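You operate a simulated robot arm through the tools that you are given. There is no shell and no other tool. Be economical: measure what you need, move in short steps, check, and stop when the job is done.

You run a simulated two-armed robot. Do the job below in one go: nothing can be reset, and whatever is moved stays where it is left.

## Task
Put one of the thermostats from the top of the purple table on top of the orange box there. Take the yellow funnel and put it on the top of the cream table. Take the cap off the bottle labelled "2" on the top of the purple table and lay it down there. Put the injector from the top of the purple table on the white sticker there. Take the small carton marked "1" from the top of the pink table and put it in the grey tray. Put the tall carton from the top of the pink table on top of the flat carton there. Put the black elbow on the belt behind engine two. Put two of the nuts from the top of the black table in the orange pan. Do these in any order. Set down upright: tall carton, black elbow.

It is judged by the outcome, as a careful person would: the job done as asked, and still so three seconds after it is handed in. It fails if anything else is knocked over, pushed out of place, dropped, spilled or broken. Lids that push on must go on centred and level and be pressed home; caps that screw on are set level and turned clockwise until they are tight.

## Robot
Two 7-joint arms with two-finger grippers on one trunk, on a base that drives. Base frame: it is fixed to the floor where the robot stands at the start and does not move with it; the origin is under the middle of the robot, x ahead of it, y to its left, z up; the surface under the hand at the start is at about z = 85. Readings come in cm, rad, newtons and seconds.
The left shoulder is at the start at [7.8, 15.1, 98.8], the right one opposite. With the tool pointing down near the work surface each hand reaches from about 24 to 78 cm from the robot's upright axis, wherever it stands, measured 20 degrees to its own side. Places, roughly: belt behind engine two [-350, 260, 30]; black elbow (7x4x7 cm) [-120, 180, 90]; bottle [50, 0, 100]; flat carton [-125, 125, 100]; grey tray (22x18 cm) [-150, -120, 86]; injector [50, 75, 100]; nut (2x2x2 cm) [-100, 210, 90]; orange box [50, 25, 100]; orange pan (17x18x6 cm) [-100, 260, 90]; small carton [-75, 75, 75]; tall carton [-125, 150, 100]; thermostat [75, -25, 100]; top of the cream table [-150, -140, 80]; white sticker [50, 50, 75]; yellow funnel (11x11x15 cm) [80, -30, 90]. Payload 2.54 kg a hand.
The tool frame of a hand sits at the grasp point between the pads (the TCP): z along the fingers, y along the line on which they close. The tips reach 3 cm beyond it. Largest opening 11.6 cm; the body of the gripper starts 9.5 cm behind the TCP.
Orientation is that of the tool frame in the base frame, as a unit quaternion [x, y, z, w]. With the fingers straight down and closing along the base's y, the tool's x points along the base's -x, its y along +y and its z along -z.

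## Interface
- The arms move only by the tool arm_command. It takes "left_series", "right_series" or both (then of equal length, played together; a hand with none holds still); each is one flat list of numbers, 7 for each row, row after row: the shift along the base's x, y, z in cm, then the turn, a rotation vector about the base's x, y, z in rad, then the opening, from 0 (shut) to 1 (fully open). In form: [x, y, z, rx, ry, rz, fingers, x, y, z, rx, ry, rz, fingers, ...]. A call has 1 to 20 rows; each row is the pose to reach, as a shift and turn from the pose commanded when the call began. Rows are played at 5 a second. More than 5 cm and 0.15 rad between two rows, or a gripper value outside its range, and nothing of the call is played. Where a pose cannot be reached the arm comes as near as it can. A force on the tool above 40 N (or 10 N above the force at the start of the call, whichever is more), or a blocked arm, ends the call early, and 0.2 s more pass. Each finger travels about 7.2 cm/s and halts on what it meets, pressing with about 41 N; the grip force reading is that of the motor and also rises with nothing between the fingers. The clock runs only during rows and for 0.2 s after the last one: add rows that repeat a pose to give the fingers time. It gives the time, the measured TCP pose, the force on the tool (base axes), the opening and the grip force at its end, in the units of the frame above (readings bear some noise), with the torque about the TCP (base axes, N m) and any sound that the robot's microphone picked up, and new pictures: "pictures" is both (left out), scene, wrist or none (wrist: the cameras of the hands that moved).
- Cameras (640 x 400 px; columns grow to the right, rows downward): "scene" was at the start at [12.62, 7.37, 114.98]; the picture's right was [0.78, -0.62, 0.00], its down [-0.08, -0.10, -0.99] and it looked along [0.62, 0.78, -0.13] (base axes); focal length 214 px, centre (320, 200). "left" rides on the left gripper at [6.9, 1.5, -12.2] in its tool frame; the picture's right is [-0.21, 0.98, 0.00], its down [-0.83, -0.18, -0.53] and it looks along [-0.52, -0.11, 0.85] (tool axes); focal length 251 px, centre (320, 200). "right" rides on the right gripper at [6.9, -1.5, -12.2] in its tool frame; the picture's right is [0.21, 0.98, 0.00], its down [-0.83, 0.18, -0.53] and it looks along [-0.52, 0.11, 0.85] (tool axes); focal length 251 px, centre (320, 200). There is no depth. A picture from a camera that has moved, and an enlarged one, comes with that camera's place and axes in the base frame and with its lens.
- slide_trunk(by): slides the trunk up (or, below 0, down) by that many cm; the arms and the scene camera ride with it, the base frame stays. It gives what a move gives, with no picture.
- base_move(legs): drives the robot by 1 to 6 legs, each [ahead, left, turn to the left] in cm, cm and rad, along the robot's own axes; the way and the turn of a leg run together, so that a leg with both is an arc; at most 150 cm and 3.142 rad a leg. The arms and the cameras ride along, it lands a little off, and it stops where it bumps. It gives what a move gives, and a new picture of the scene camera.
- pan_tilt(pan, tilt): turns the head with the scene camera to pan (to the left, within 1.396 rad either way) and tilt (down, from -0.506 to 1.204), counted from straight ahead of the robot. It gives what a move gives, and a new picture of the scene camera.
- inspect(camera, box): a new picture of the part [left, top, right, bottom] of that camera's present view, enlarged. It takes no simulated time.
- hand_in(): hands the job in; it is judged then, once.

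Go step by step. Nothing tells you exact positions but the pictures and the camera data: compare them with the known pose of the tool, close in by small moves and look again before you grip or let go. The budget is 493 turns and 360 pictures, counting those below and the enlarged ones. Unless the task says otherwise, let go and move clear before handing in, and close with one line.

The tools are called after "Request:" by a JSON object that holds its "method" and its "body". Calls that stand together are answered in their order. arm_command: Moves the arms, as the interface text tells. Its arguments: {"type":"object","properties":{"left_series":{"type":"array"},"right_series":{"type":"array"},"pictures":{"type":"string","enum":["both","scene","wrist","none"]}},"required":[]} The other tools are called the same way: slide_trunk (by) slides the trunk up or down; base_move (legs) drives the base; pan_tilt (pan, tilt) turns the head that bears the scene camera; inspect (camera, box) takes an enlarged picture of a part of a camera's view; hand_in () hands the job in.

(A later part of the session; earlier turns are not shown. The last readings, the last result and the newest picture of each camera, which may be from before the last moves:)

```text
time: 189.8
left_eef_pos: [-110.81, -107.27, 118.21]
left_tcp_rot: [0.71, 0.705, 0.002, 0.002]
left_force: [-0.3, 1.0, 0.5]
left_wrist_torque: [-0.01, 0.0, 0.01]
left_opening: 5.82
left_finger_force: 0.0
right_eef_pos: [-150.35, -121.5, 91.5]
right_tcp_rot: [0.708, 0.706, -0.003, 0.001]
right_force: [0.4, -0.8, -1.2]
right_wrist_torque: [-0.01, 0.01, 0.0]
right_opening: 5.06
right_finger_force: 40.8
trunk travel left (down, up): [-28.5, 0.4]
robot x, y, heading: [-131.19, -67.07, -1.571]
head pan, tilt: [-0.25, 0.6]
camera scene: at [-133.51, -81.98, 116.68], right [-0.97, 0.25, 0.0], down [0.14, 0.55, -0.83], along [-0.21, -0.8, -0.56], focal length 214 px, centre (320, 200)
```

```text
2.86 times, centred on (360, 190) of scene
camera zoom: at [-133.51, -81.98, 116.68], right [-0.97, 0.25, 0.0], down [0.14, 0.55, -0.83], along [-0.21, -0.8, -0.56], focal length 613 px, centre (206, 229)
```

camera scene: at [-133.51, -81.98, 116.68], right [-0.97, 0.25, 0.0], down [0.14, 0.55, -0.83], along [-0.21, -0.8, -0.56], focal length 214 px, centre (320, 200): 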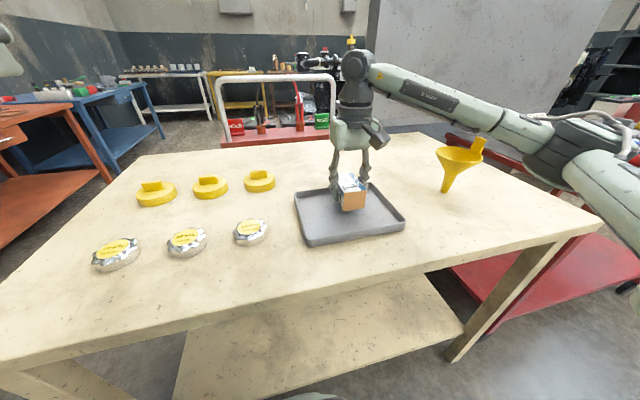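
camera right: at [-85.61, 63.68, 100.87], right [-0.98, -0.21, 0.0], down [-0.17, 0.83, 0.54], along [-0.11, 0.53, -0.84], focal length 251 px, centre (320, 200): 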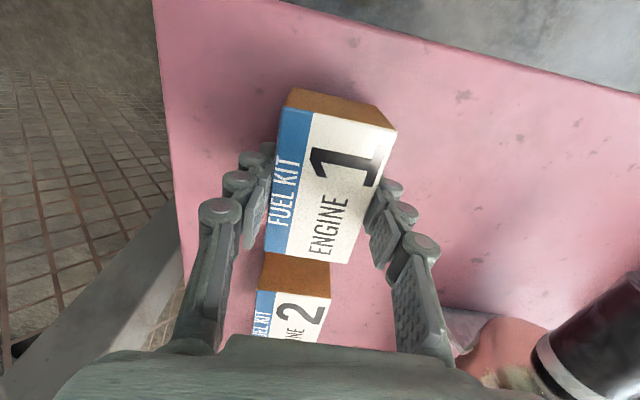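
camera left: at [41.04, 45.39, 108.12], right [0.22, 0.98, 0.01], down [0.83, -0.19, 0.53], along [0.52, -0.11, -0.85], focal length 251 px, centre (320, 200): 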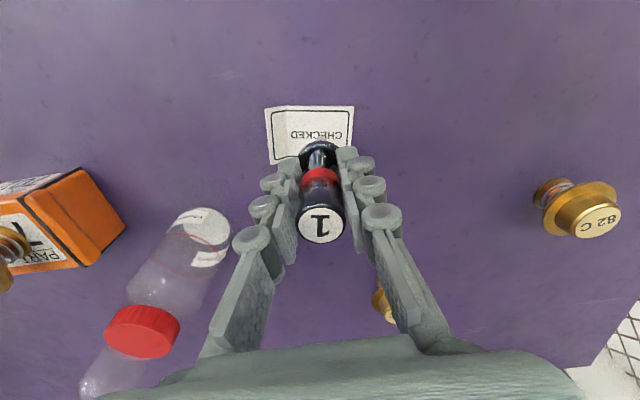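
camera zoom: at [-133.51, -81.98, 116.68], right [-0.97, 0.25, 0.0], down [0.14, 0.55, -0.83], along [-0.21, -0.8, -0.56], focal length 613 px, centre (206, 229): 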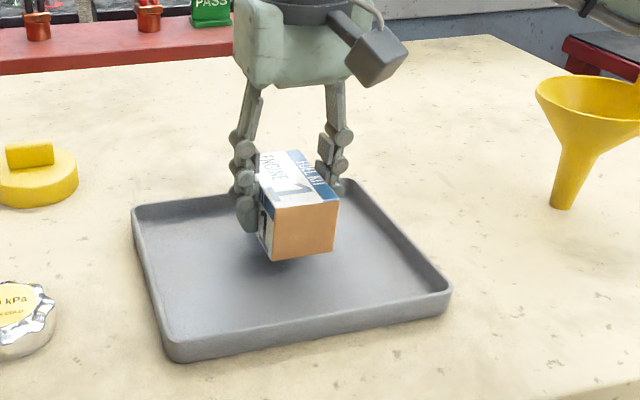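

Nearly in. I'll lower gently to the tray floor.

Request:
{"method": "arm_command", "body": {"right_series": [0, 0, -1.2, 0, 0, 0, 0.3, 0, 0, -2.0, 0, 0, 0, 0.3, 0, 0, -2.3, 0, 0, 0, 0.3, 0, 0, -2.5, 0, 0, 0, 0.3, 0, 0, -2.5, 0, 0, 0, 0.3], "pictures": "none"}}

Request:
{"method": "inspect", "body": {"camera": "scene", "box": [260, 120, 460, 260]}}

```text
time: 191.0
left_eef_pos: [-110.74, -107.17, 118.17]
left_tcp_rot: [0.71, 0.704, 0.001, 0.001]
left_force: [0.3, -0.1, 0.3]
left_wrist_torque: [0.0, -0.03, 0.01]
left_opening: 5.8
left_finger_force: 0.1
right_eef_pos: [-150.2, -121.54, 89.21]
right_tcp_rot: [0.707, 0.707, -0.003, 0.001]
right_force: [-0.9, -0.2, -0.5]
right_wrist_torque: [0.01, -0.01, 0.03]
right_opening: 5.1
right_finger_force: 40.7
trunk travel left (down, up): [-28.5, 0.4]
robot x, y, heading: [-131.53, -66.77, -1.576]
head pan, tilt: [-0.25, 0.6]
```

```text
2.86 times, centred on (360, 190) of scene
camera zoom: at [-133.51, -81.99, 116.68], right [-0.97, 0.25, 0.0], down [0.14, 0.55, -0.83], along [-0.21, -0.8, -0.57], focal length 613 px, centre (206, 229)
```

zoom: 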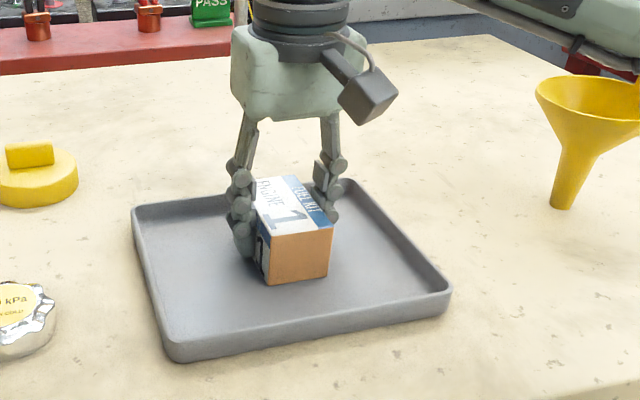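

Just about touching; I'll go 0.5 cm lower, then release and rise.

Request:
{"method": "arm_command", "body": {"right_series": [0, 0, -0.3, 0, 0, 0, 0.3, 0, 0, -0.5, 0, 0, 0, 0.3, 0, 0, -0.5, 0, 0, 0, 0.3], "pictures": "none"}}

```text
time: 191.8
left_eef_pos: [-110.83, -106.96, 118.32]
left_tcp_rot: [0.71, 0.704, 0.0, 0.002]
left_force: [-0.1, -0.5, -1.1]
left_wrist_torque: [-0.01, 0.0, 0.0]
left_opening: 5.79
left_finger_force: 0.1
right_eef_pos: [-150.26, -121.37, 89.11]
right_tcp_rot: [0.709, 0.705, -0.005, 0.005]
right_force: [-5.6, -6.9, 36.4]
right_wrist_torque: [0.07, 0.24, 0.09]
right_opening: 5.12
right_finger_force: 41.3
trunk travel left (down, up): [-28.5, 0.4]
robot x, y, heading: [-131.54, -66.68, -1.569]
head pan, tilt: [-0.25, 0.6]
```

Contact (36 N). I'll relieve it, open and rise.

Request:
{"method": "arm_command", "body": {"right_series": [0, 0, 0.3, 0, 0, 0, 0.3, 0, 0, 0.4, 0, 0, 0, 0.3, 0, 0, 0.4, 0, 0, 0, 0.5, 0, 0, 0.4, 0, 0, 0, 0.6, 0, 0, 0.4, 0, 0, 0, 0.65, 0, 0, 4, 0, 0, 0, 0.65, 0, 0, 8, 0, 0, 0, 0.65, 0, 2, 12, 0, 0, 0, 0.65, 0, 5, 16, 0, 0, 0, 0.65, 2, 8, 20, 0, 0, 0, 0.65, 4, 12, 22, 0, 0, 0, 0.65], "pictures": "scene"}}

Request:
{"method": "inspect", "body": {"camera": "scene", "box": [260, 120, 460, 260]}}

```text
refused: row 10 steps farther than a row can; nothing moved
```

```text
2.86 times, centred on (360, 190) of scene
camera zoom: at [-133.46, -81.75, 116.76], right [-0.97, 0.25, 0.0], down [0.14, 0.54, -0.83], along [-0.21, -0.8, -0.56], focal length 613 px, centre (206, 229)
```

zoom: 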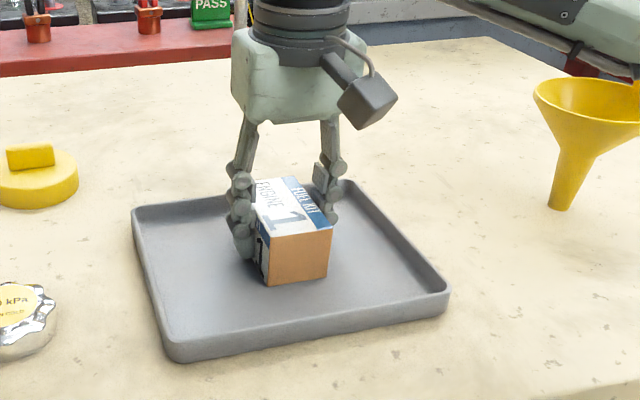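

One step was too long, so I'll resend it with smaller steps.

Request:
{"method": "arm_command", "body": {"right_series": [0, 0, 0.3, 0, 0, 0, 0.3, 0, 0, 0.4, 0, 0, 0, 0.3, 0, 0, 0.4, 0, 0, 0, 0.5, 0, 0, 0.4, 0, 0, 0, 0.6, 0, 0, 0.4, 0, 0, 0, 0.65, 0, 0, 4, 0, 0, 0, 0.65, 0, 0, 8, 0, 0, 0, 0.65, 0, 2, 12, 0, 0, 0, 0.65, 0, 4.5, 16, 0, 0, 0, 0.65, 1.5, 7, 20, 0, 0, 0, 0.65, 3.5, 11, 22, 0, 0, 0, 0.65], "pictures": "scene"}}

Request:
{"method": "inspect", "body": {"camera": "scene", "box": [260, 120, 460, 260]}}

```text
time: 194.2
left_eef_pos: [-110.85, -107.05, 118.14]
left_tcp_rot: [0.709, 0.705, 0.001, 0.002]
left_force: [0.4, 1.1, -0.3]
left_wrist_torque: [-0.02, 0.0, 0.01]
left_opening: 5.82
left_finger_force: 0.1
right_eef_pos: [-146.67, -110.49, 110.71]
right_tcp_rot: [0.708, 0.706, -0.002, 0.002]
right_force: [0.4, -0.1, -0.6]
right_wrist_torque: [-0.04, 0.02, 0.02]
right_opening: 7.53
right_finger_force: 0.1
trunk travel left (down, up): [-28.5, 0.4]
robot x, y, heading: [-130.99, -66.52, -1.568]
head pan, tilt: [-0.25, 0.6]
camera scene: at [-133.48, -81.92, 116.69], right [-0.97, 0.25, 0.0], down [0.14, 0.55, -0.83], along [-0.21, -0.8, -0.56], focal length 214 px, centre (320, 200)
```

scene: 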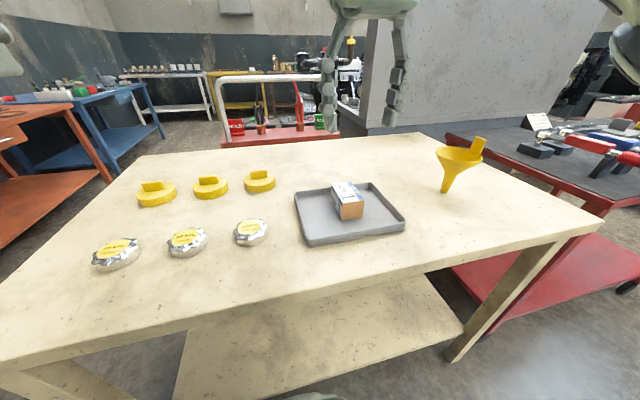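

```text
2.86 times, centred on (360, 190) of scene
camera zoom: at [-133.48, -81.92, 116.69], right [-0.97, 0.25, 0.0], down [0.14, 0.55, -0.83], along [-0.21, -0.8, -0.56], focal length 613 px, centre (206, 229)
```

zoom: 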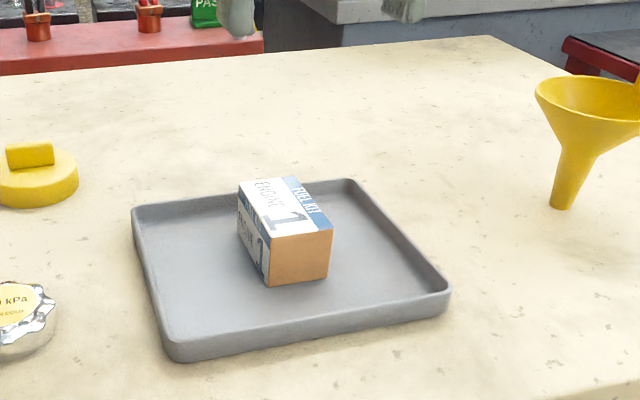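

The carton is in the tray. Next is the tall carton on the pink table. I'll drive round into the corridor facing +x beside the pink table.

Request:
{"method": "base_move", "body": {"legs": [[-45, 0, 0], [0, 0, 1.57], [-58, 0, 0], [0, 130, 0]]}}

Request:
{"method": "pan_tilt", "body": {"pan": 0.1, "tilt": 0.45}}

```text
time: 215.9
left_eef_pos: [-148.88, 126.78, 118.13]
left_tcp_rot: [-0.001, 1.0, 0.002, -0.001]
left_force: [-0.3, -0.6, 0.6]
left_wrist_torque: [0.0, -0.02, 0.01]
left_opening: 5.79
left_finger_force: 0.1
right_eef_pos: [-145.15, 91.03, 110.62]
right_tcp_rot: [-0.003, 1.0, 0.0, 0.001]
right_force: [1.0, 0.1, -1.5]
right_wrist_torque: [-0.02, 0.02, 0.0]
right_opening: 7.54
right_finger_force: 0.1
trunk travel left (down, up): [-28.5, 0.4]
robot x, y, heading: [-189.02, 105.68, 0.006]
head pan, tilt: [-0.25, 0.6]
camera scene: at [-173.69, 104.02, 116.68], right [-0.24, -0.97, 0.0], down [-0.55, 0.14, -0.83], along [0.8, -0.2, -0.56], focal length 214 px, centre (320, 200)
```

scene: 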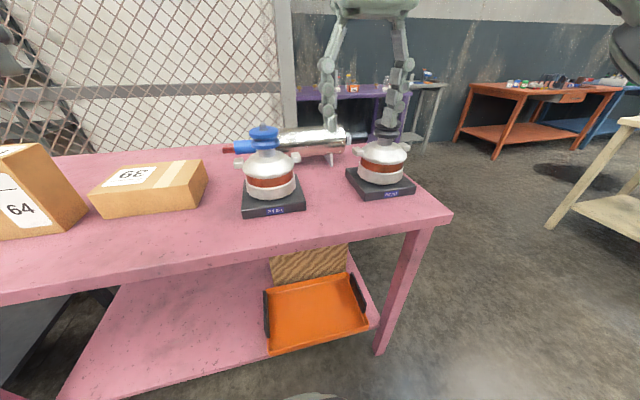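

```text
time: 216.7
left_eef_pos: [-148.84, 126.76, 118.19]
left_tcp_rot: [-0.001, 1.0, 0.002, 0.0]
left_force: [-0.2, 0.2, 0.0]
left_wrist_torque: [0.02, -0.01, 0.0]
left_opening: 5.79
left_finger_force: 0.0
right_eef_pos: [-145.24, 90.86, 110.55]
right_tcp_rot: [-0.004, 1.0, -0.001, 0.003]
right_force: [-0.4, -0.1, 0.5]
right_wrist_torque: [-0.02, 0.01, 0.0]
right_opening: 7.54
right_finger_force: 0.1
trunk travel left (down, up): [-28.5, 0.4]
robot x, y, heading: [-189.18, 105.59, 0.01]
head pan, tilt: [0.099, 0.45]
camera scene: at [-173.13, 107.1, 118.03], right [0.11, -0.99, 0.0], down [-0.43, -0.05, -0.9], along [0.9, 0.1, -0.44], focal length 214 px, centre (320, 200)
```

scene: 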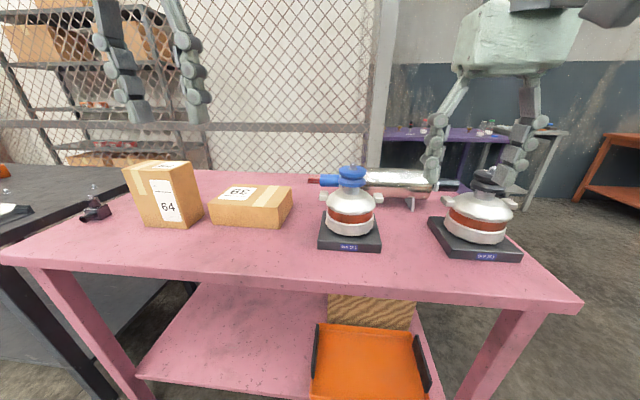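

The tall carton "64" and the flat carton "38" are here, with the elbow at the table's left end. I'll shift left 35 cm to face them.

Request:
{"method": "base_move", "body": {"legs": [[0, 33, 0]]}}

Request:
{"method": "inspect", "body": {"camera": "scene", "box": [230, 120, 430, 250]}}

Request:
{"method": "inspect", "body": {"camera": "left", "box": [0, 0, 640, 400]}}

```text
time: 220.4
left_eef_pos: [-148.94, 159.14, 118.23]
left_tcp_rot: [0.0, 1.0, 0.001, 0.0]
left_force: [0.6, 1.1, 0.6]
left_wrist_torque: [-0.01, 0.0, -0.01]
left_opening: 5.79
left_finger_force: 0.0
right_eef_pos: [-145.33, 123.34, 110.51]
right_tcp_rot: [-0.002, 1.0, -0.001, 0.001]
right_force: [-0.2, -0.2, -0.3]
right_wrist_torque: [-0.01, 0.01, -0.02]
right_opening: 7.54
right_finger_force: 0.0
trunk travel left (down, up): [-28.5, 0.4]
robot x, y, heading: [-189.57, 138.69, 0.004]
head pan, tilt: [0.099, 0.45]
camera scene: at [-173.31, 139.5, 118.03], right [0.1, -0.99, 0.0], down [-0.43, -0.05, -0.9], along [0.9, 0.09, -0.44], focal length 214 px, centre (320, 200)
```

scene: 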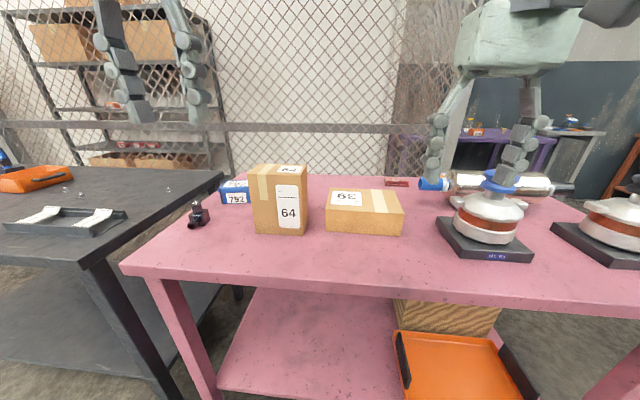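

```text
3.08 times, centred on (330, 185) of scene
camera zoom: at [-173.31, 139.5, 118.03], right [0.1, -0.99, 0.0], down [-0.43, -0.05, -0.9], along [0.9, 0.09, -0.44], focal length 660 px, centre (289, 246)
```

zoom: 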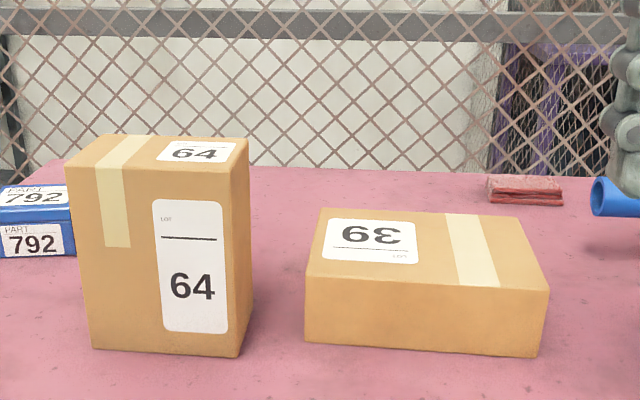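

```text
1.00 times, centred on (320, 200) of left (not enlarged: the box is as wide or as high as the picture)
camera zoom: at [-156.01, 160.59, 130.35], right [0.22, 0.98, 0.0], down [0.83, -0.18, 0.53], along [0.52, -0.11, -0.85], focal length 251 px, centre (320, 200)
```

zoom: 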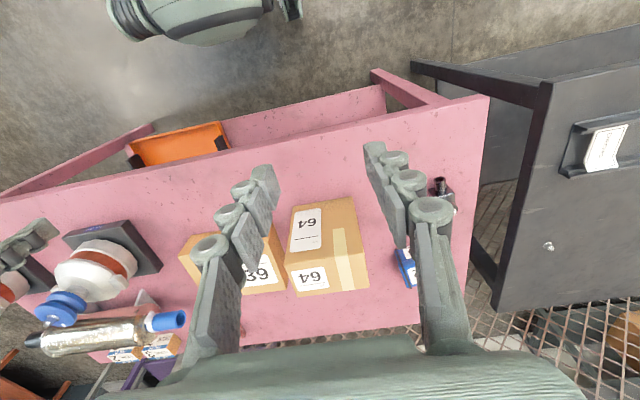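

The tall carton is 6.2 (x) × 12.6 (y) × 16.4 cm at (-124.7,154.6), so the gripper must close along x. I'll test whether the right hand can yaw by -90° in free space.

Request:
{"method": "arm_command", "body": {"right_series": [0, 0, 0, 0, 0, -0.14, 0.65, 0, 0, 0, 0, 0, -0.28, 0.65, 0, 0, 0, 0, 0, -0.42, 0.65, 0, 0, 0, 0, 0, -0.56, 0.7, 0, 0, 0, 0, 0, -0.7, 0.75, 0, 0, 0, 0, 0, -0.84, 0.8, 0, 0, 0, 0, 0, -0.98, 0.85, 0, 0, 0, 0, 0, -1.12, 0.85, 0, 0, 0, 0, 0, -1.26, 0.85, 0, 0, 0, 0, 0, -1.4, 0.85, 0, 0, 0, 0, 0, -1.54, 0.85, 0, 0, 0, 0, 0, -1.57, 0.85], "pictures": "wrist"}}

```text
time: 223.0
left_eef_pos: [-148.88, 159.03, 118.16]
left_tcp_rot: [0.0, 1.0, 0.002, 0.0]
left_force: [0.5, 0.4, -0.1]
left_wrist_torque: [-0.02, 0.0, 0.02]
left_opening: 5.82
left_finger_force: 0.0
right_eef_pos: [-145.52, 123.26, 110.49]
right_tcp_rot: [0.706, 0.708, -0.002, 0.002]
right_force: [0.5, -0.2, -0.6]
right_wrist_torque: [0.0, 0.0, 0.01]
right_opening: 9.86
right_finger_force: 0.0
trunk travel left (down, up): [-28.5, 0.4]
robot x, y, heading: [-189.25, 138.32, 0.01]
head pan, tilt: [0.099, 0.45]
camera right: at [-146.94, 130.25, 122.82], right [0.98, 0.22, 0.0], down [0.18, -0.82, 0.54], along [0.12, -0.52, -0.84], focal length 251 px, centre (320, 200)
```

right: 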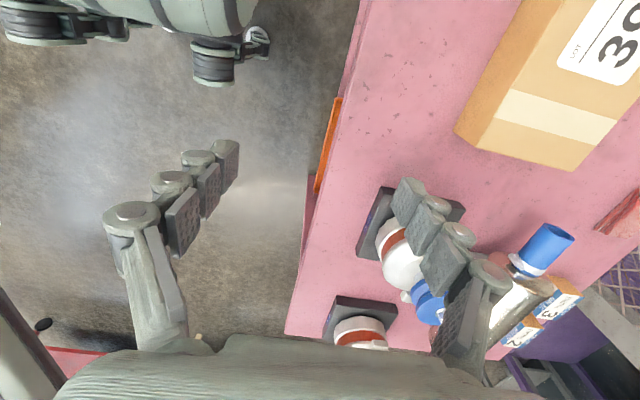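

It can. I'll shift the base left and forward so the right hand can grip the tall carton and carry it to the flat one.

Request:
{"method": "base_move", "body": {"legs": [[0, 26, 0], [5, 0, 0]]}}

Request:
{"method": "arm_command", "body": {"right_series": [3, 1, 0, 0, 0, 0, 0.9, 6, 2, 0, 0, 0, 0, 0.9, 9, 3, 0, 0, 0, 0, 0.9, 12, 4, 0, 0, 0, 0, 0.9, 15, 5, 0, 0, 0, 0, 0.9, 15, 5, 0, 0, 0, 0, 0.9], "pictures": "both"}}

```text
time: 226.7
left_eef_pos: [-143.84, 184.92, 117.99]
left_tcp_rot: [0.002, 1.0, 0.001, -0.001]
left_force: [0.6, 0.5, -0.7]
left_wrist_torque: [0.02, 0.02, 0.02]
left_opening: 5.79
left_finger_force: 0.1
right_eef_pos: [-140.56, 149.06, 110.52]
right_tcp_rot: [0.707, 0.708, -0.002, 0.0]
right_force: [0.9, -0.5, 0.0]
right_wrist_torque: [-0.01, 0.07, -0.03]
right_opening: 9.86
right_finger_force: 0.0
trunk travel left (down, up): [-28.5, 0.4]
robot x, y, heading: [-184.49, 163.96, 0.004]
head pan, tilt: [0.099, 0.45]
camera scene: at [-168.29, 165.4, 118.01], right [0.1, -0.99, 0.0], down [-0.43, -0.04, -0.9], along [0.9, 0.09, -0.44], focal length 214 px, centre (320, 200)
```

scene: 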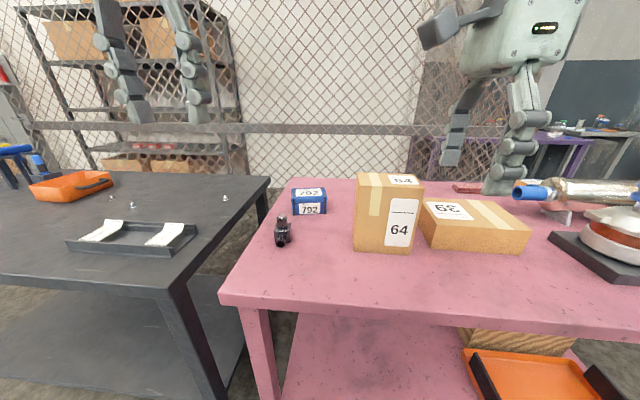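

```text
time: 228.1
left_eef_pos: [-144.02, 184.94, 118.13]
left_tcp_rot: [0.002, 1.0, 0.002, 0.001]
left_force: [0.3, 0.2, -0.3]
left_wrist_torque: [-0.03, 0.02, 0.02]
left_opening: 5.81
left_finger_force: 0.0
right_eef_pos: [-125.58, 154.01, 110.67]
right_tcp_rot: [0.706, 0.708, -0.002, 0.0]
right_force: [0.1, -0.9, -0.3]
right_wrist_torque: [0.01, 0.01, 0.0]
right_opening: 10.44
right_finger_force: 0.1
trunk travel left (down, up): [-28.5, 0.4]
robot x, y, heading: [-184.82, 164.07, 0.005]
head pan, tilt: [0.099, 0.45]
camera scene: at [-168.41, 165.38, 118.04], right [0.1, -0.99, 0.0], down [-0.43, -0.04, -0.9], along [0.9, 0.09, -0.43], focal length 214 px, centre (320, 200)
camera right: at [-127.07, 160.99, 122.85], right [0.98, 0.22, 0.0], down [0.18, -0.82, 0.54], along [0.11, -0.52, -0.84], focal length 251 px, centre (320, 200)
```

scene: 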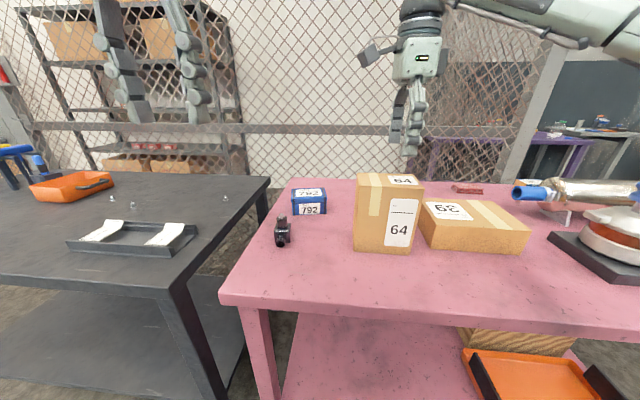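
right: 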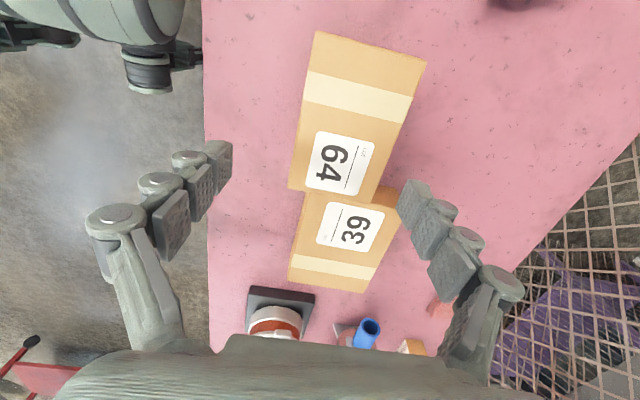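

From above, the tall carton spans x -127.5..-119 and y 148.4..161.4 (8.6 cm deep). I'll centre with the fingers fully open and come closer.

Request:
{"method": "arm_command", "body": {"right_series": [1.2, 0.4, 0, 0, 0, 0, 1, 2.4, 0.8, -2, 0, 0, 0, 1, 2.4, 0.8, -4.5, 0, 0, 0, 1, 2.4, 0.8, -4.5, 0, 0, 0, 1], "pictures": "both"}}

```text
time: 229.1
left_eef_pos: [-144.15, 185.01, 118.15]
left_tcp_rot: [0.001, 1.0, 0.002, 0.001]
left_force: [-1.1, 0.0, -0.8]
left_wrist_torque: [0.02, 0.0, 0.0]
left_opening: 5.82
left_finger_force: 0.0
right_eef_pos: [-123.03, 154.94, 106.29]
right_tcp_rot: [0.706, 0.708, -0.002, 0.001]
right_force: [0.2, 0.0, 0.1]
right_wrist_torque: [-0.03, 0.05, -0.01]
right_opening: 11.62
right_finger_force: 0.0
trunk travel left (down, up): [-28.5, 0.4]
robot x, y, heading: [-184.25, 164.88, 0.003]
head pan, tilt: [0.099, 0.45]
camera scene: at [-168.39, 165.41, 118.04], right [0.1, -0.99, 0.0], down [-0.43, -0.04, -0.9], along [0.9, 0.09, -0.44], focal length 214 px, centre (320, 200)
camera right: at [-124.62, 161.94, 118.49], right [0.98, 0.22, 0.0], down [0.18, -0.82, 0.54], along [0.11, -0.52, -0.84], focal length 251 px, centre (320, 200)
```

scene: 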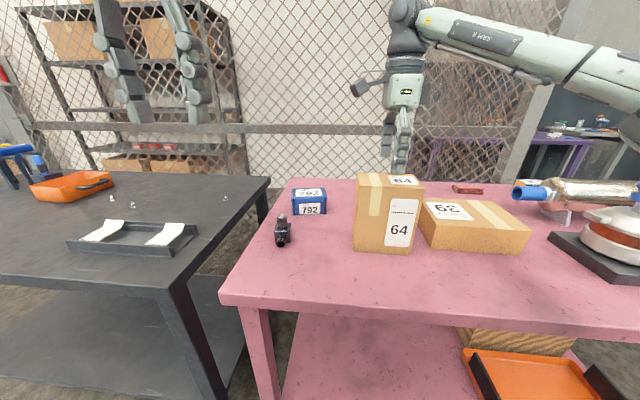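
right: 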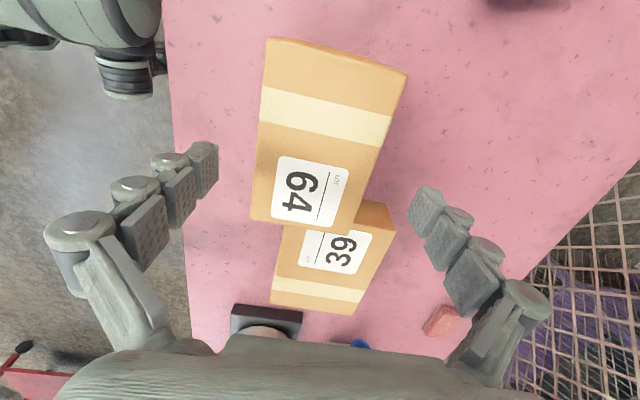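

Corners confirm the centre at (-123.35,154.9) and an 8.8 cm depth. I'll descend around it and close.

Request:
{"method": "arm_command", "body": {"right_series": [-0.3, 0, -3, 0, 0, 0, 1, -0.3, 0, -6, 0, 0, 0, 1, -0.3, 0, -9, 0, 0, 0, 1, -0.3, 0, -9, 0, 0, 0, 0.8, -0.3, 0, -9, 0, 0, 0, 0.65, -0.3, 0, -9, 0, 0, 0, 0.6, -0.3, 0, -9, 0, 0, 0, 0.6], "pictures": "wrist"}}

```text
time: 230.7
left_eef_pos: [-143.96, 185.01, 118.03]
left_tcp_rot: [0.001, 1.0, 0.003, 0.0]
left_force: [-0.3, 0.7, 0.8]
left_wrist_torque: [-0.04, 0.0, 0.02]
left_opening: 5.78
left_finger_force: 0.1
right_eef_pos: [-123.53, 154.95, 97.27]
right_tcp_rot: [0.707, 0.707, -0.001, 0.002]
right_force: [7.5, -0.4, 8.1]
right_wrist_torque: [0.35, -0.86, -0.13]
right_opening: 8.44
right_finger_force: 40.9
trunk travel left (down, up): [-28.5, 0.4]
robot x, y, heading: [-184.65, 164.46, 0.002]
head pan, tilt: [0.099, 0.45]
camera right: at [-125.09, 161.87, 109.49], right [0.98, 0.22, 0.0], down [0.18, -0.82, 0.54], along [0.12, -0.52, -0.84], focal length 251 px, centre (320, 200)
```

right: 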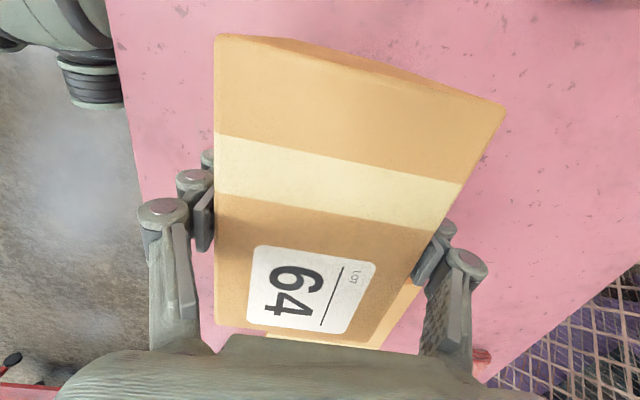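

Gripped at 8.4 cm. I'll lift and carry it over the flat carton's centre (-117.2,133).

Request:
{"method": "arm_command", "body": {"right_series": [0, 0, 3, 0, 0, 0, 0.6, 0, 0, 6, 0, 0, 0, 0.6, 0, 0, 9.5, 0, 0, 0, 0.6, 0.5, -2, 12.5, 0, 0, 0, 0.6, 1.5, -6, 12.5, 0, 0, 0, 0.6, 2.7, -10, 12.5, 0, 0, 0, 0.6, 3.9, -14, 12.5, 0, 0, 0, 0.6, 5.1, -18, 12.5, 0, 0, 0, 0.6, 6.3, -21.9, 12.5, 0, 0, 0, 0.6, 6.3, -21.9, 12.5, 0, 0, 0, 0.6], "pictures": "both"}}

Request:
{"method": "inspect", "body": {"camera": "scene", "box": [360, 120, 560, 260]}}

```text
time: 232.8
left_eef_pos: [-143.93, 185.02, 118.02]
left_tcp_rot: [0.002, 1.0, 0.003, -0.001]
left_force: [0.1, -0.3, 0.1]
left_wrist_torque: [0.0, 0.02, 0.0]
left_opening: 5.8
left_finger_force: 0.0
right_eef_pos: [-116.91, 132.84, 109.54]
right_tcp_rot: [0.707, 0.707, -0.003, 0.0]
right_force: [-0.3, -0.4, -9.0]
right_wrist_torque: [0.03, 0.0, -0.01]
right_opening: 8.41
right_finger_force: 41.4
trunk travel left (down, up): [-28.5, 0.4]
robot x, y, heading: [-184.43, 164.25, 0.004]
head pan, tilt: [0.099, 0.45]
camera scene: at [-168.29, 165.4, 118.02], right [0.1, -0.99, 0.0], down [-0.43, -0.04, -0.9], along [0.9, 0.09, -0.44], focal length 214 px, centre (320, 200)
camera right: at [-118.4, 139.8, 121.78], right [0.98, 0.22, 0.0], down [0.18, -0.82, 0.54], along [0.11, -0.52, -0.84], focal length 251 px, centre (320, 200)
```

scene: 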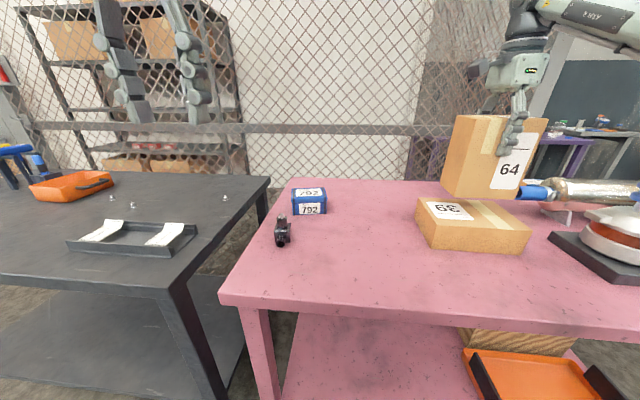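
right: 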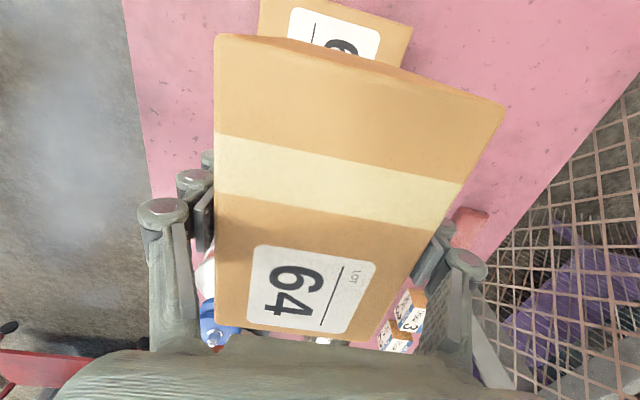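

```text
2.86 times, centred on (460, 190) of scene
camera zoom: at [-168.29, 165.4, 118.02], right [0.1, -0.99, 0.0], down [-0.43, -0.04, -0.9], along [0.9, 0.09, -0.44], focal length 613 px, centre (-80, 229)
```

zoom: 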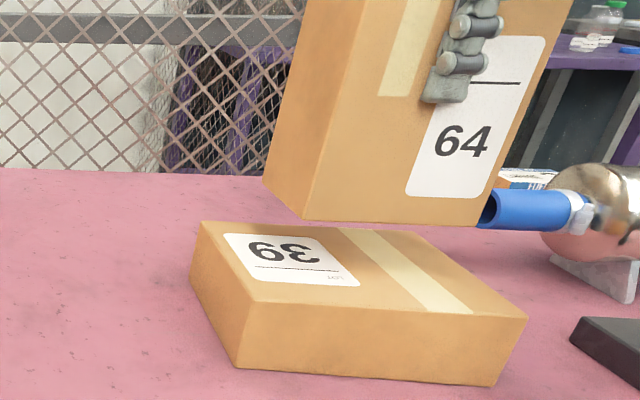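

The flat carton is centred at (-117,133.2) and the tall one is right above it. I'll lower to near contact and creep down.

Request:
{"method": "arm_command", "body": {"right_series": [0, 0.3, -2.5, 0, 0, 0, 0.6, 0, 0.3, -4.5, 0, 0, 0, 0.6, 0, 0.3, -5.4, 0, 0, 0, 0.6, 0, 0.3, -5.7, 0, 0, 0, 0.6, 0, 0.3, -5.9, 0, 0, 0, 0.6, 0, 0.3, -5.9, 0, 0, 0, 0.6], "pictures": "none"}}

Request:
{"method": "inspect", "body": {"camera": "scene", "box": [360, 120, 560, 260]}}

```text
time: 234.2
left_eef_pos: [-144.03, 185.03, 118.27]
left_tcp_rot: [0.002, 1.0, 0.001, 0.0]
left_force: [0.8, -0.6, 0.6]
left_wrist_torque: [-0.01, 0.02, 0.0]
left_opening: 5.81
left_finger_force: 0.0
right_eef_pos: [-117.24, 133.35, 104.16]
right_tcp_rot: [0.706, 0.708, 0.002, 0.003]
right_force: [10.9, -7.7, 29.9]
right_wrist_torque: [-0.32, -0.63, 0.0]
right_opening: 8.48
right_finger_force: 40.2
trunk travel left (down, up): [-28.5, 0.4]
robot x, y, heading: [-184.4, 164.45, 0.002]
head pan, tilt: [0.099, 0.45]
```

```text
2.86 times, centred on (460, 190) of scene
camera zoom: at [-168.51, 165.41, 118.1], right [0.1, -0.99, 0.0], down [-0.43, -0.04, -0.9], along [0.9, 0.09, -0.43], focal length 613 px, centre (-80, 229)
```

zoom: 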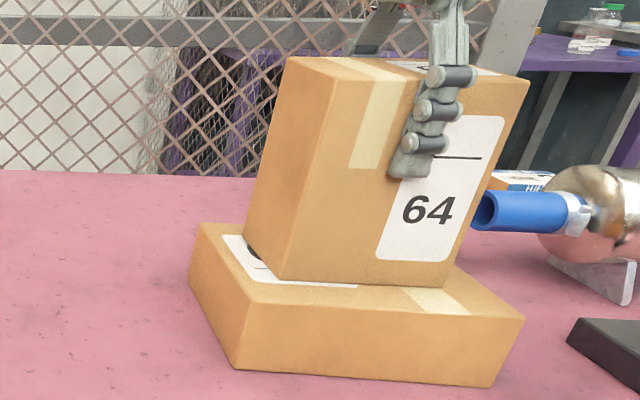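

It's resting on the flat carton (about 30 N of extra load). I'll ease up, then release and rise.

Request:
{"method": "arm_command", "body": {"right_series": [0, 0, 0.2, 0, 0, 0, 0.6, 0, 0, 0.3, 0, 0, 0, 0.6, 0, 0, 0.3, 0, 0, 0, 0.6], "pictures": "none"}}

```text
time: 235.1
left_eef_pos: [-144.11, 184.98, 118.14]
left_tcp_rot: [0.002, 1.0, 0.002, 0.001]
left_force: [0.0, 0.3, 0.2]
left_wrist_torque: [-0.01, 0.0, -0.03]
left_opening: 5.82
left_finger_force: 0.1
right_eef_pos: [-117.24, 133.37, 104.03]
right_tcp_rot: [0.707, 0.707, -0.002, 0.003]
right_force: [10.9, -6.8, 20.7]
right_wrist_torque: [0.19, -0.89, -0.22]
right_opening: 8.47
right_finger_force: 40.9
trunk travel left (down, up): [-28.5, 0.4]
robot x, y, heading: [-184.49, 164.04, 0.001]
head pan, tilt: [0.099, 0.45]
```

Request:
{"method": "arm_command", "body": {"right_series": [0.1, -0.1, 0.2, 0, 0, 0, 0.6, 0.2, -0.1, 0.35, 0, 0, 0, 0.6, 0.2, -0.1, 0.35, 0, 0, 0, 0.6], "pictures": "none"}}

Request:
{"method": "inspect", "body": {"camera": "scene", "box": [360, 120, 560, 260]}}

```text
time: 235.8
left_eef_pos: [-143.99, 184.96, 118.09]
left_tcp_rot: [0.001, 1.0, 0.002, 0.0]
left_force: [0.7, 0.5, 0.0]
left_wrist_torque: [-0.04, 0.0, 0.02]
left_opening: 5.81
left_finger_force: 0.0
right_eef_pos: [-117.01, 133.26, 104.23]
right_tcp_rot: [0.705, 0.709, -0.004, 0.0]
right_force: [-2.3, 0.7, -3.9]
right_wrist_torque: [0.53, 0.09, 0.25]
right_opening: 8.45
right_finger_force: 40.9
trunk travel left (down, up): [-28.5, 0.4]
robot x, y, heading: [-184.13, 164.68, 0.005]
head pan, tilt: [0.099, 0.45]
```

```text
2.86 times, centred on (460, 190) of scene
camera zoom: at [-168.37, 165.39, 118.01], right [0.1, -0.99, 0.0], down [-0.43, -0.04, -0.9], along [0.9, 0.09, -0.44], focal length 613 px, centre (-80, 229)
```

zoom: 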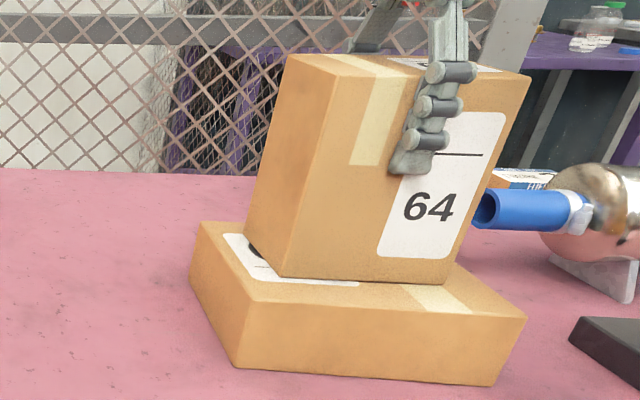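

Load is nearly transferred. I'll open the fingers and rise.

Request:
{"method": "arm_command", "body": {"right_series": [0, 0, 0, 0, 0, 0, 0.78, 0, 0, 0, 0, 0, 0, 0.9, 0, 0, 0, 0, 0, 0, 0.98, 0, 0, 0, 0, 0, 0, 0.98, 0, 0, 4, 0, 0, 0, 0.98, 0, 0, 8, 0, 0, 0, 0.98, 0, 0, 11, 0, 0, 0, 0.98, -4, 0, 13, 0, 0, 0, 0.98, -8, 0, 13, 0, 0, 0, 0.9], "pictures": "scene"}}

Request:
{"method": "inspect", "body": {"camera": "scene", "box": [360, 120, 560, 260]}}

```text
time: 237.8
left_eef_pos: [-143.97, 185.02, 118.17]
left_tcp_rot: [0.002, 1.0, 0.003, 0.0]
left_force: [-0.4, 0.0, 1.0]
left_wrist_torque: [0.01, -0.02, -0.02]
left_opening: 5.85
left_finger_force: 0.1
right_eef_pos: [-125.2, 133.18, 117.44]
right_tcp_rot: [0.706, 0.708, -0.001, 0.001]
right_force: [-0.3, 0.5, 0.4]
right_wrist_torque: [0.0, -0.03, 0.01]
right_opening: 10.42
right_finger_force: 0.1
right hand out of reach, approached as far as the arm can: row 7
trunk travel left (down, up): [-28.5, 0.4]
robot x, y, heading: [-184.38, 164.32, 0.003]
head pan, tilt: [0.099, 0.45]
camera scene: at [-168.4, 165.39, 118.04], right [0.1, -0.99, 0.0], down [-0.43, -0.04, -0.9], along [0.9, 0.09, -0.43], focal length 214 px, centre (320, 200)
```

scene: 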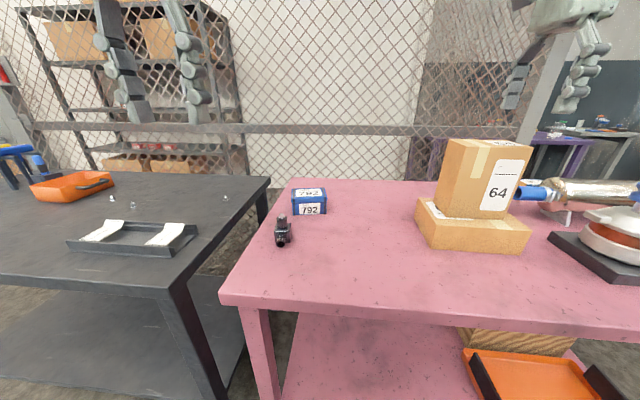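

```text
2.86 times, centred on (460, 190) of scene
camera zoom: at [-168.4, 165.39, 118.04], right [0.1, -0.99, 0.0], down [-0.43, -0.04, -0.9], along [0.9, 0.09, -0.43], focal length 613 px, centre (-80, 229)
```

zoom: 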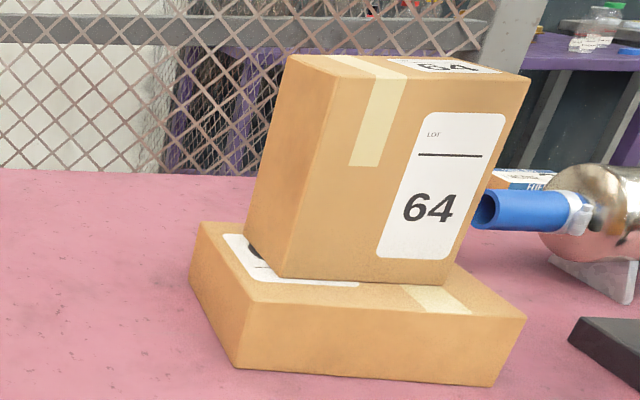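

The tall carton stands on the flat one. Next the nuts: three sit on the black table, with the orange pan beyond. I'll retract the right hand and drive left along the tables.

Request:
{"method": "arm_command", "body": {"right_series": [-4, 0, 0, 0, 0, 0.14, 0.9, -8, 0, 0, 0, 0, 0.28, 0.9, -12, 0, 0, 0, 0, 0.42, 0.8, -16, 0, 0, 0, 0, 0.56, 0.7, -18, 3, 0, 0, 0, 0.7, 0.6, -18, 6, 0, 0, 0, 0.84, 0.6, -18, 9, 0, 0, 0, 0.98, 0.6, -18, 12, 0, 0, 0, 1.12, 0.6, -18, 15, 0, 0, 0, 1.26, 0.6, -18, 16, 0, 0, 0, 1.4, 0.6, -18, 16, 0, 0, 0, 1.54, 0.6, -18, 16, 0, 0, 0, 1.57, 0.6], "pictures": "none"}}

Request:
{"method": "base_move", "body": {"legs": [[-3, 58, 0]]}}

Request:
{"method": "pan_tilt", "body": {"pan": 0.15, "tilt": 0.5}}

```text
time: 240.4
left_eef_pos: [-144.01, 184.92, 118.13]
left_tcp_rot: [0.002, 1.0, 0.002, 0.0]
left_force: [0.3, -0.2, -0.2]
left_wrist_torque: [0.01, 0.03, 0.0]
left_opening: 5.83
left_finger_force: 0.1
right_eef_pos: [-142.99, 149.08, 117.24]
right_tcp_rot: [-0.002, 1.0, -0.001, 0.002]
right_force: [0.0, -0.4, -0.4]
right_wrist_torque: [0.01, -0.02, 0.02]
right_opening: 6.99
right_finger_force: 0.0
trunk travel left (down, up): [-28.5, 0.4]
robot x, y, heading: [-184.07, 164.81, 0.003]
head pan, tilt: [0.099, 0.45]
```

```text
time: 246.5
left_eef_pos: [-147.85, 242.98, 118.12]
left_tcp_rot: [-0.005, 1.0, 0.002, -0.001]
left_force: [-0.7, 0.3, 0.0]
left_wrist_torque: [0.02, -0.05, -0.01]
left_opening: 5.82
left_finger_force: 0.0
right_eef_pos: [-146.24, 207.27, 117.23]
right_tcp_rot: [-0.007, 1.0, -0.001, 0.002]
right_force: [-0.4, -0.8, 0.4]
right_wrist_torque: [-0.01, 0.0, 0.05]
right_opening: 6.98
right_finger_force: 0.1
trunk travel left (down, up): [-28.5, 0.4]
robot x, y, heading: [-187.83, 221.87, 0.013]
head pan, tilt: [0.099, 0.45]
camera scene: at [-171.84, 223.16, 118.03], right [0.11, -0.99, 0.0], down [-0.43, -0.05, -0.9], along [0.89, 0.1, -0.44], focal length 214 px, centre (320, 200)
```

scene: 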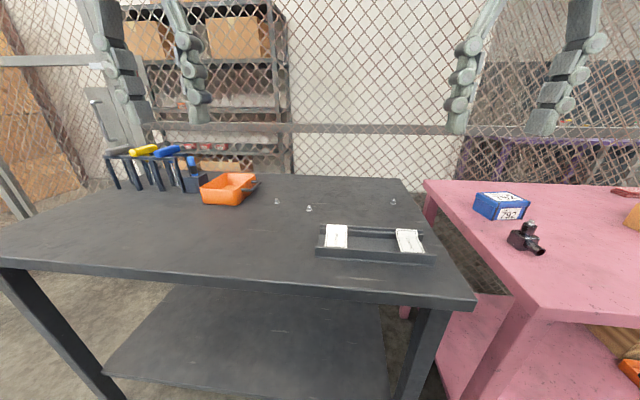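

```text
time: 247.1
left_eef_pos: [-147.77, 243.06, 118.2]
left_tcp_rot: [-0.005, 1.0, 0.002, -0.001]
left_force: [0.3, 0.7, -0.4]
left_wrist_torque: [0.01, 0.03, 0.02]
left_opening: 5.82
left_finger_force: 0.0
right_eef_pos: [-146.17, 207.06, 117.41]
right_tcp_rot: [-0.007, 1.0, -0.001, 0.002]
right_force: [0.0, 0.9, -1.0]
right_wrist_torque: [0.01, -0.03, 0.02]
right_opening: 6.95
right_finger_force: 0.1
trunk travel left (down, up): [-28.5, 0.4]
robot x, y, heading: [-187.94, 221.89, 0.018]
head pan, tilt: [0.15, 0.499]
camera scene: at [-171.99, 223.59, 117.59], right [0.16, -0.99, 0.0], down [-0.47, -0.08, -0.88], along [0.87, 0.14, -0.48], focal length 214 px, centre (320, 200)
```

scene: 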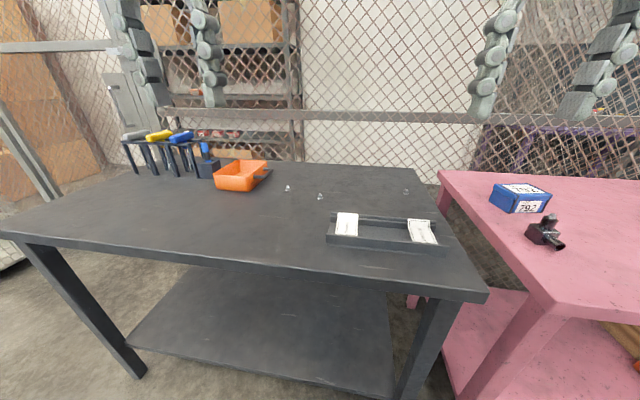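

Request:
{"method": "inspect", "body": {"camera": "scene", "box": [200, 140, 360, 240]}}

Request:
{"method": "inspect", "body": {"camera": "scene", "box": [310, 170, 450, 260]}}

Request:
{"method": "inspect", "body": {"camera": "scene", "box": [480, 170, 600, 260]}}

```text
4.00 times, centred on (280, 190) of scene
camera zoom: at [-171.99, 223.59, 117.59], right [0.16, -0.99, 0.0], down [-0.47, -0.08, -0.88], along [0.87, 0.14, -0.48], focal length 858 px, centre (480, 240)
```

zoom: 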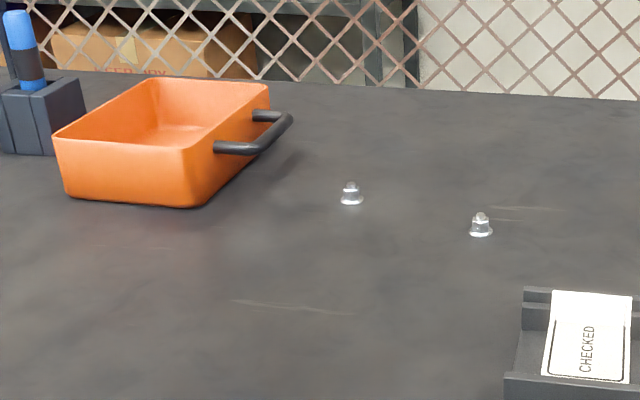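

```text
4.44 times, centred on (380, 215) of scene
camera zoom: at [-171.99, 223.59, 117.59], right [0.16, -0.99, 0.0], down [-0.47, -0.08, -0.88], along [0.87, 0.14, -0.48], focal length 953 px, centre (53, 133)
```

zoom: 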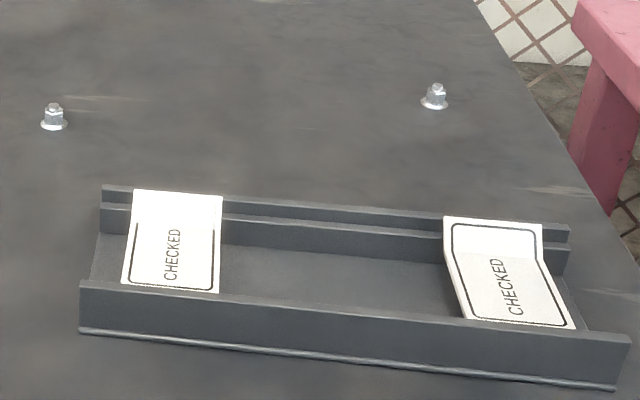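

```text
4.44 times, centred on (540, 215) of scene
camera zoom: at [-171.99, 223.59, 117.59], right [0.16, -0.99, 0.0], down [-0.47, -0.08, -0.88], along [0.87, 0.14, -0.48], focal length 953 px, centre (-658, 133)
```

zoom: 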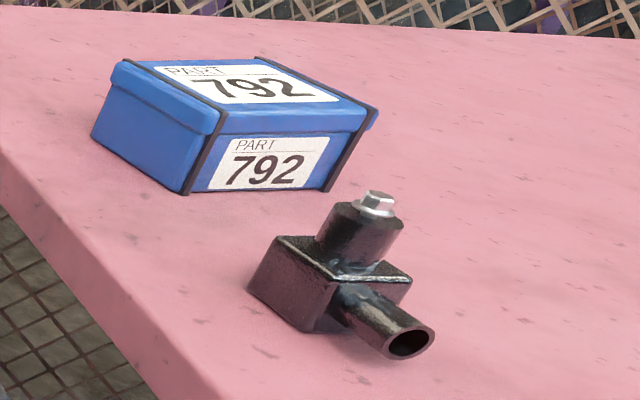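

Nut A is at (-108,245), nut B at (-112,233), nut C at (-104,206). The pan is centred near (-103.5,263), rim z≈91. I'll move in to reach nut A and the pan with the left hand.

Request:
{"method": "base_move", "body": {"legs": [[15.5, 8, -0.015]]}}

Request:
{"method": "arm_command", "body": {"left_series": [4, -1, -2, 0, 0, 0, 0.5, 8, -2, -4, 0, 0, 0, 0.5, 12, -3, -6, 0, 0, 0, 0.5, 16, -4, -8, 0, 0, 0, 0.5, 20, -5, -10, 0, 0, 0, 0.5, 24, -6, -12, 0, 0, 0, 0.5, 24, -6, -15, 0, 0, 0, 0.5, 24, -6, -15, 0, 0, 0, 0.5], "pictures": "wrist"}}

```text
time: 248.6
left_eef_pos: [-131.94, 250.36, 118.16]
left_tcp_rot: [0.004, 1.0, 0.002, 0.0]
left_force: [-0.2, 0.3, 0.0]
left_wrist_torque: [-0.01, 0.04, 0.04]
left_opening: 5.79
left_finger_force: 0.1
right_eef_pos: [-130.96, 214.52, 117.27]
right_tcp_rot: [0.001, 1.0, -0.001, 0.002]
right_force: [-0.3, 1.2, 0.7]
right_wrist_torque: [-0.01, 0.01, 0.0]
right_opening: 6.95
right_finger_force: 0.1
trunk travel left (down, up): [-28.5, 0.4]
robot x, y, heading: [-172.78, 230.08, -0.004]
head pan, tilt: [0.15, 0.499]
camera scene: at [-156.48, 231.34, 117.57], right [0.15, -0.99, 0.0], down [-0.47, -0.07, -0.88], along [0.87, 0.13, -0.48], focal length 214 px, centre (320, 200)
```

scene: 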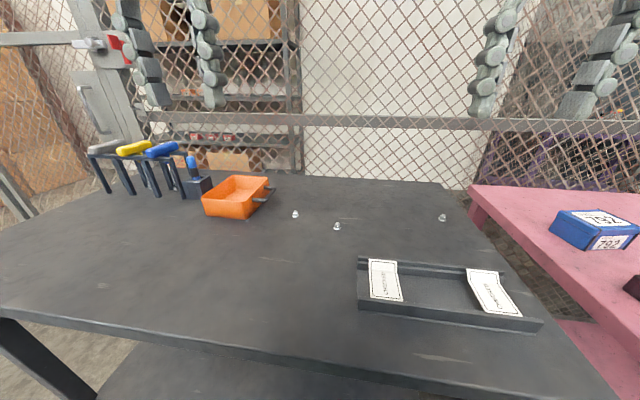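

```text
time: 250.4
left_eef_pos: [-112.06, 249.16, 106.21]
left_tcp_rot: [0.005, 1.0, 0.003, 0.0]
left_force: [-0.3, 0.1, 0.5]
left_wrist_torque: [-0.01, -0.01, -0.02]
left_opening: 5.8
left_finger_force: 0.0
left hand out of reach, approached as far as the arm can: row 4, 5, 6, 7, 8
right_eef_pos: [-131.08, 214.5, 117.23]
right_tcp_rot: [0.0, 1.0, -0.001, 0.003]
right_force: [-0.9, -0.6, 0.3]
right_wrist_torque: [0.03, -0.02, 0.0]
right_opening: 6.97
right_finger_force: 0.0
trunk travel left (down, up): [-28.5, 0.4]
robot x, y, heading: [-172.09, 230.03, -0.0]
head pan, tilt: [0.15, 0.499]
camera left: at [-119.06, 250.56, 118.38], right [0.22, 0.98, 0.0], down [0.82, -0.19, 0.53], along [0.52, -0.11, -0.85], focal length 251 px, centre (320, 200)
```

left: 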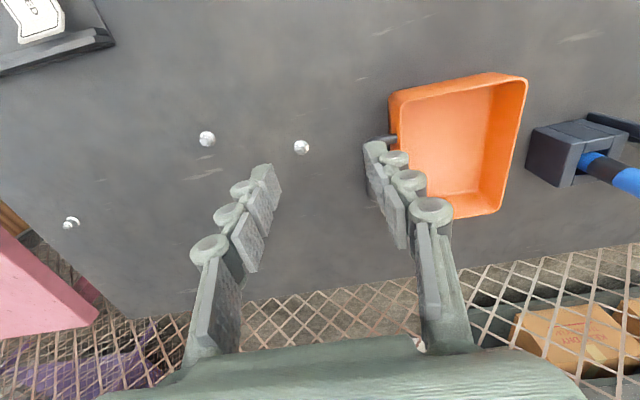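

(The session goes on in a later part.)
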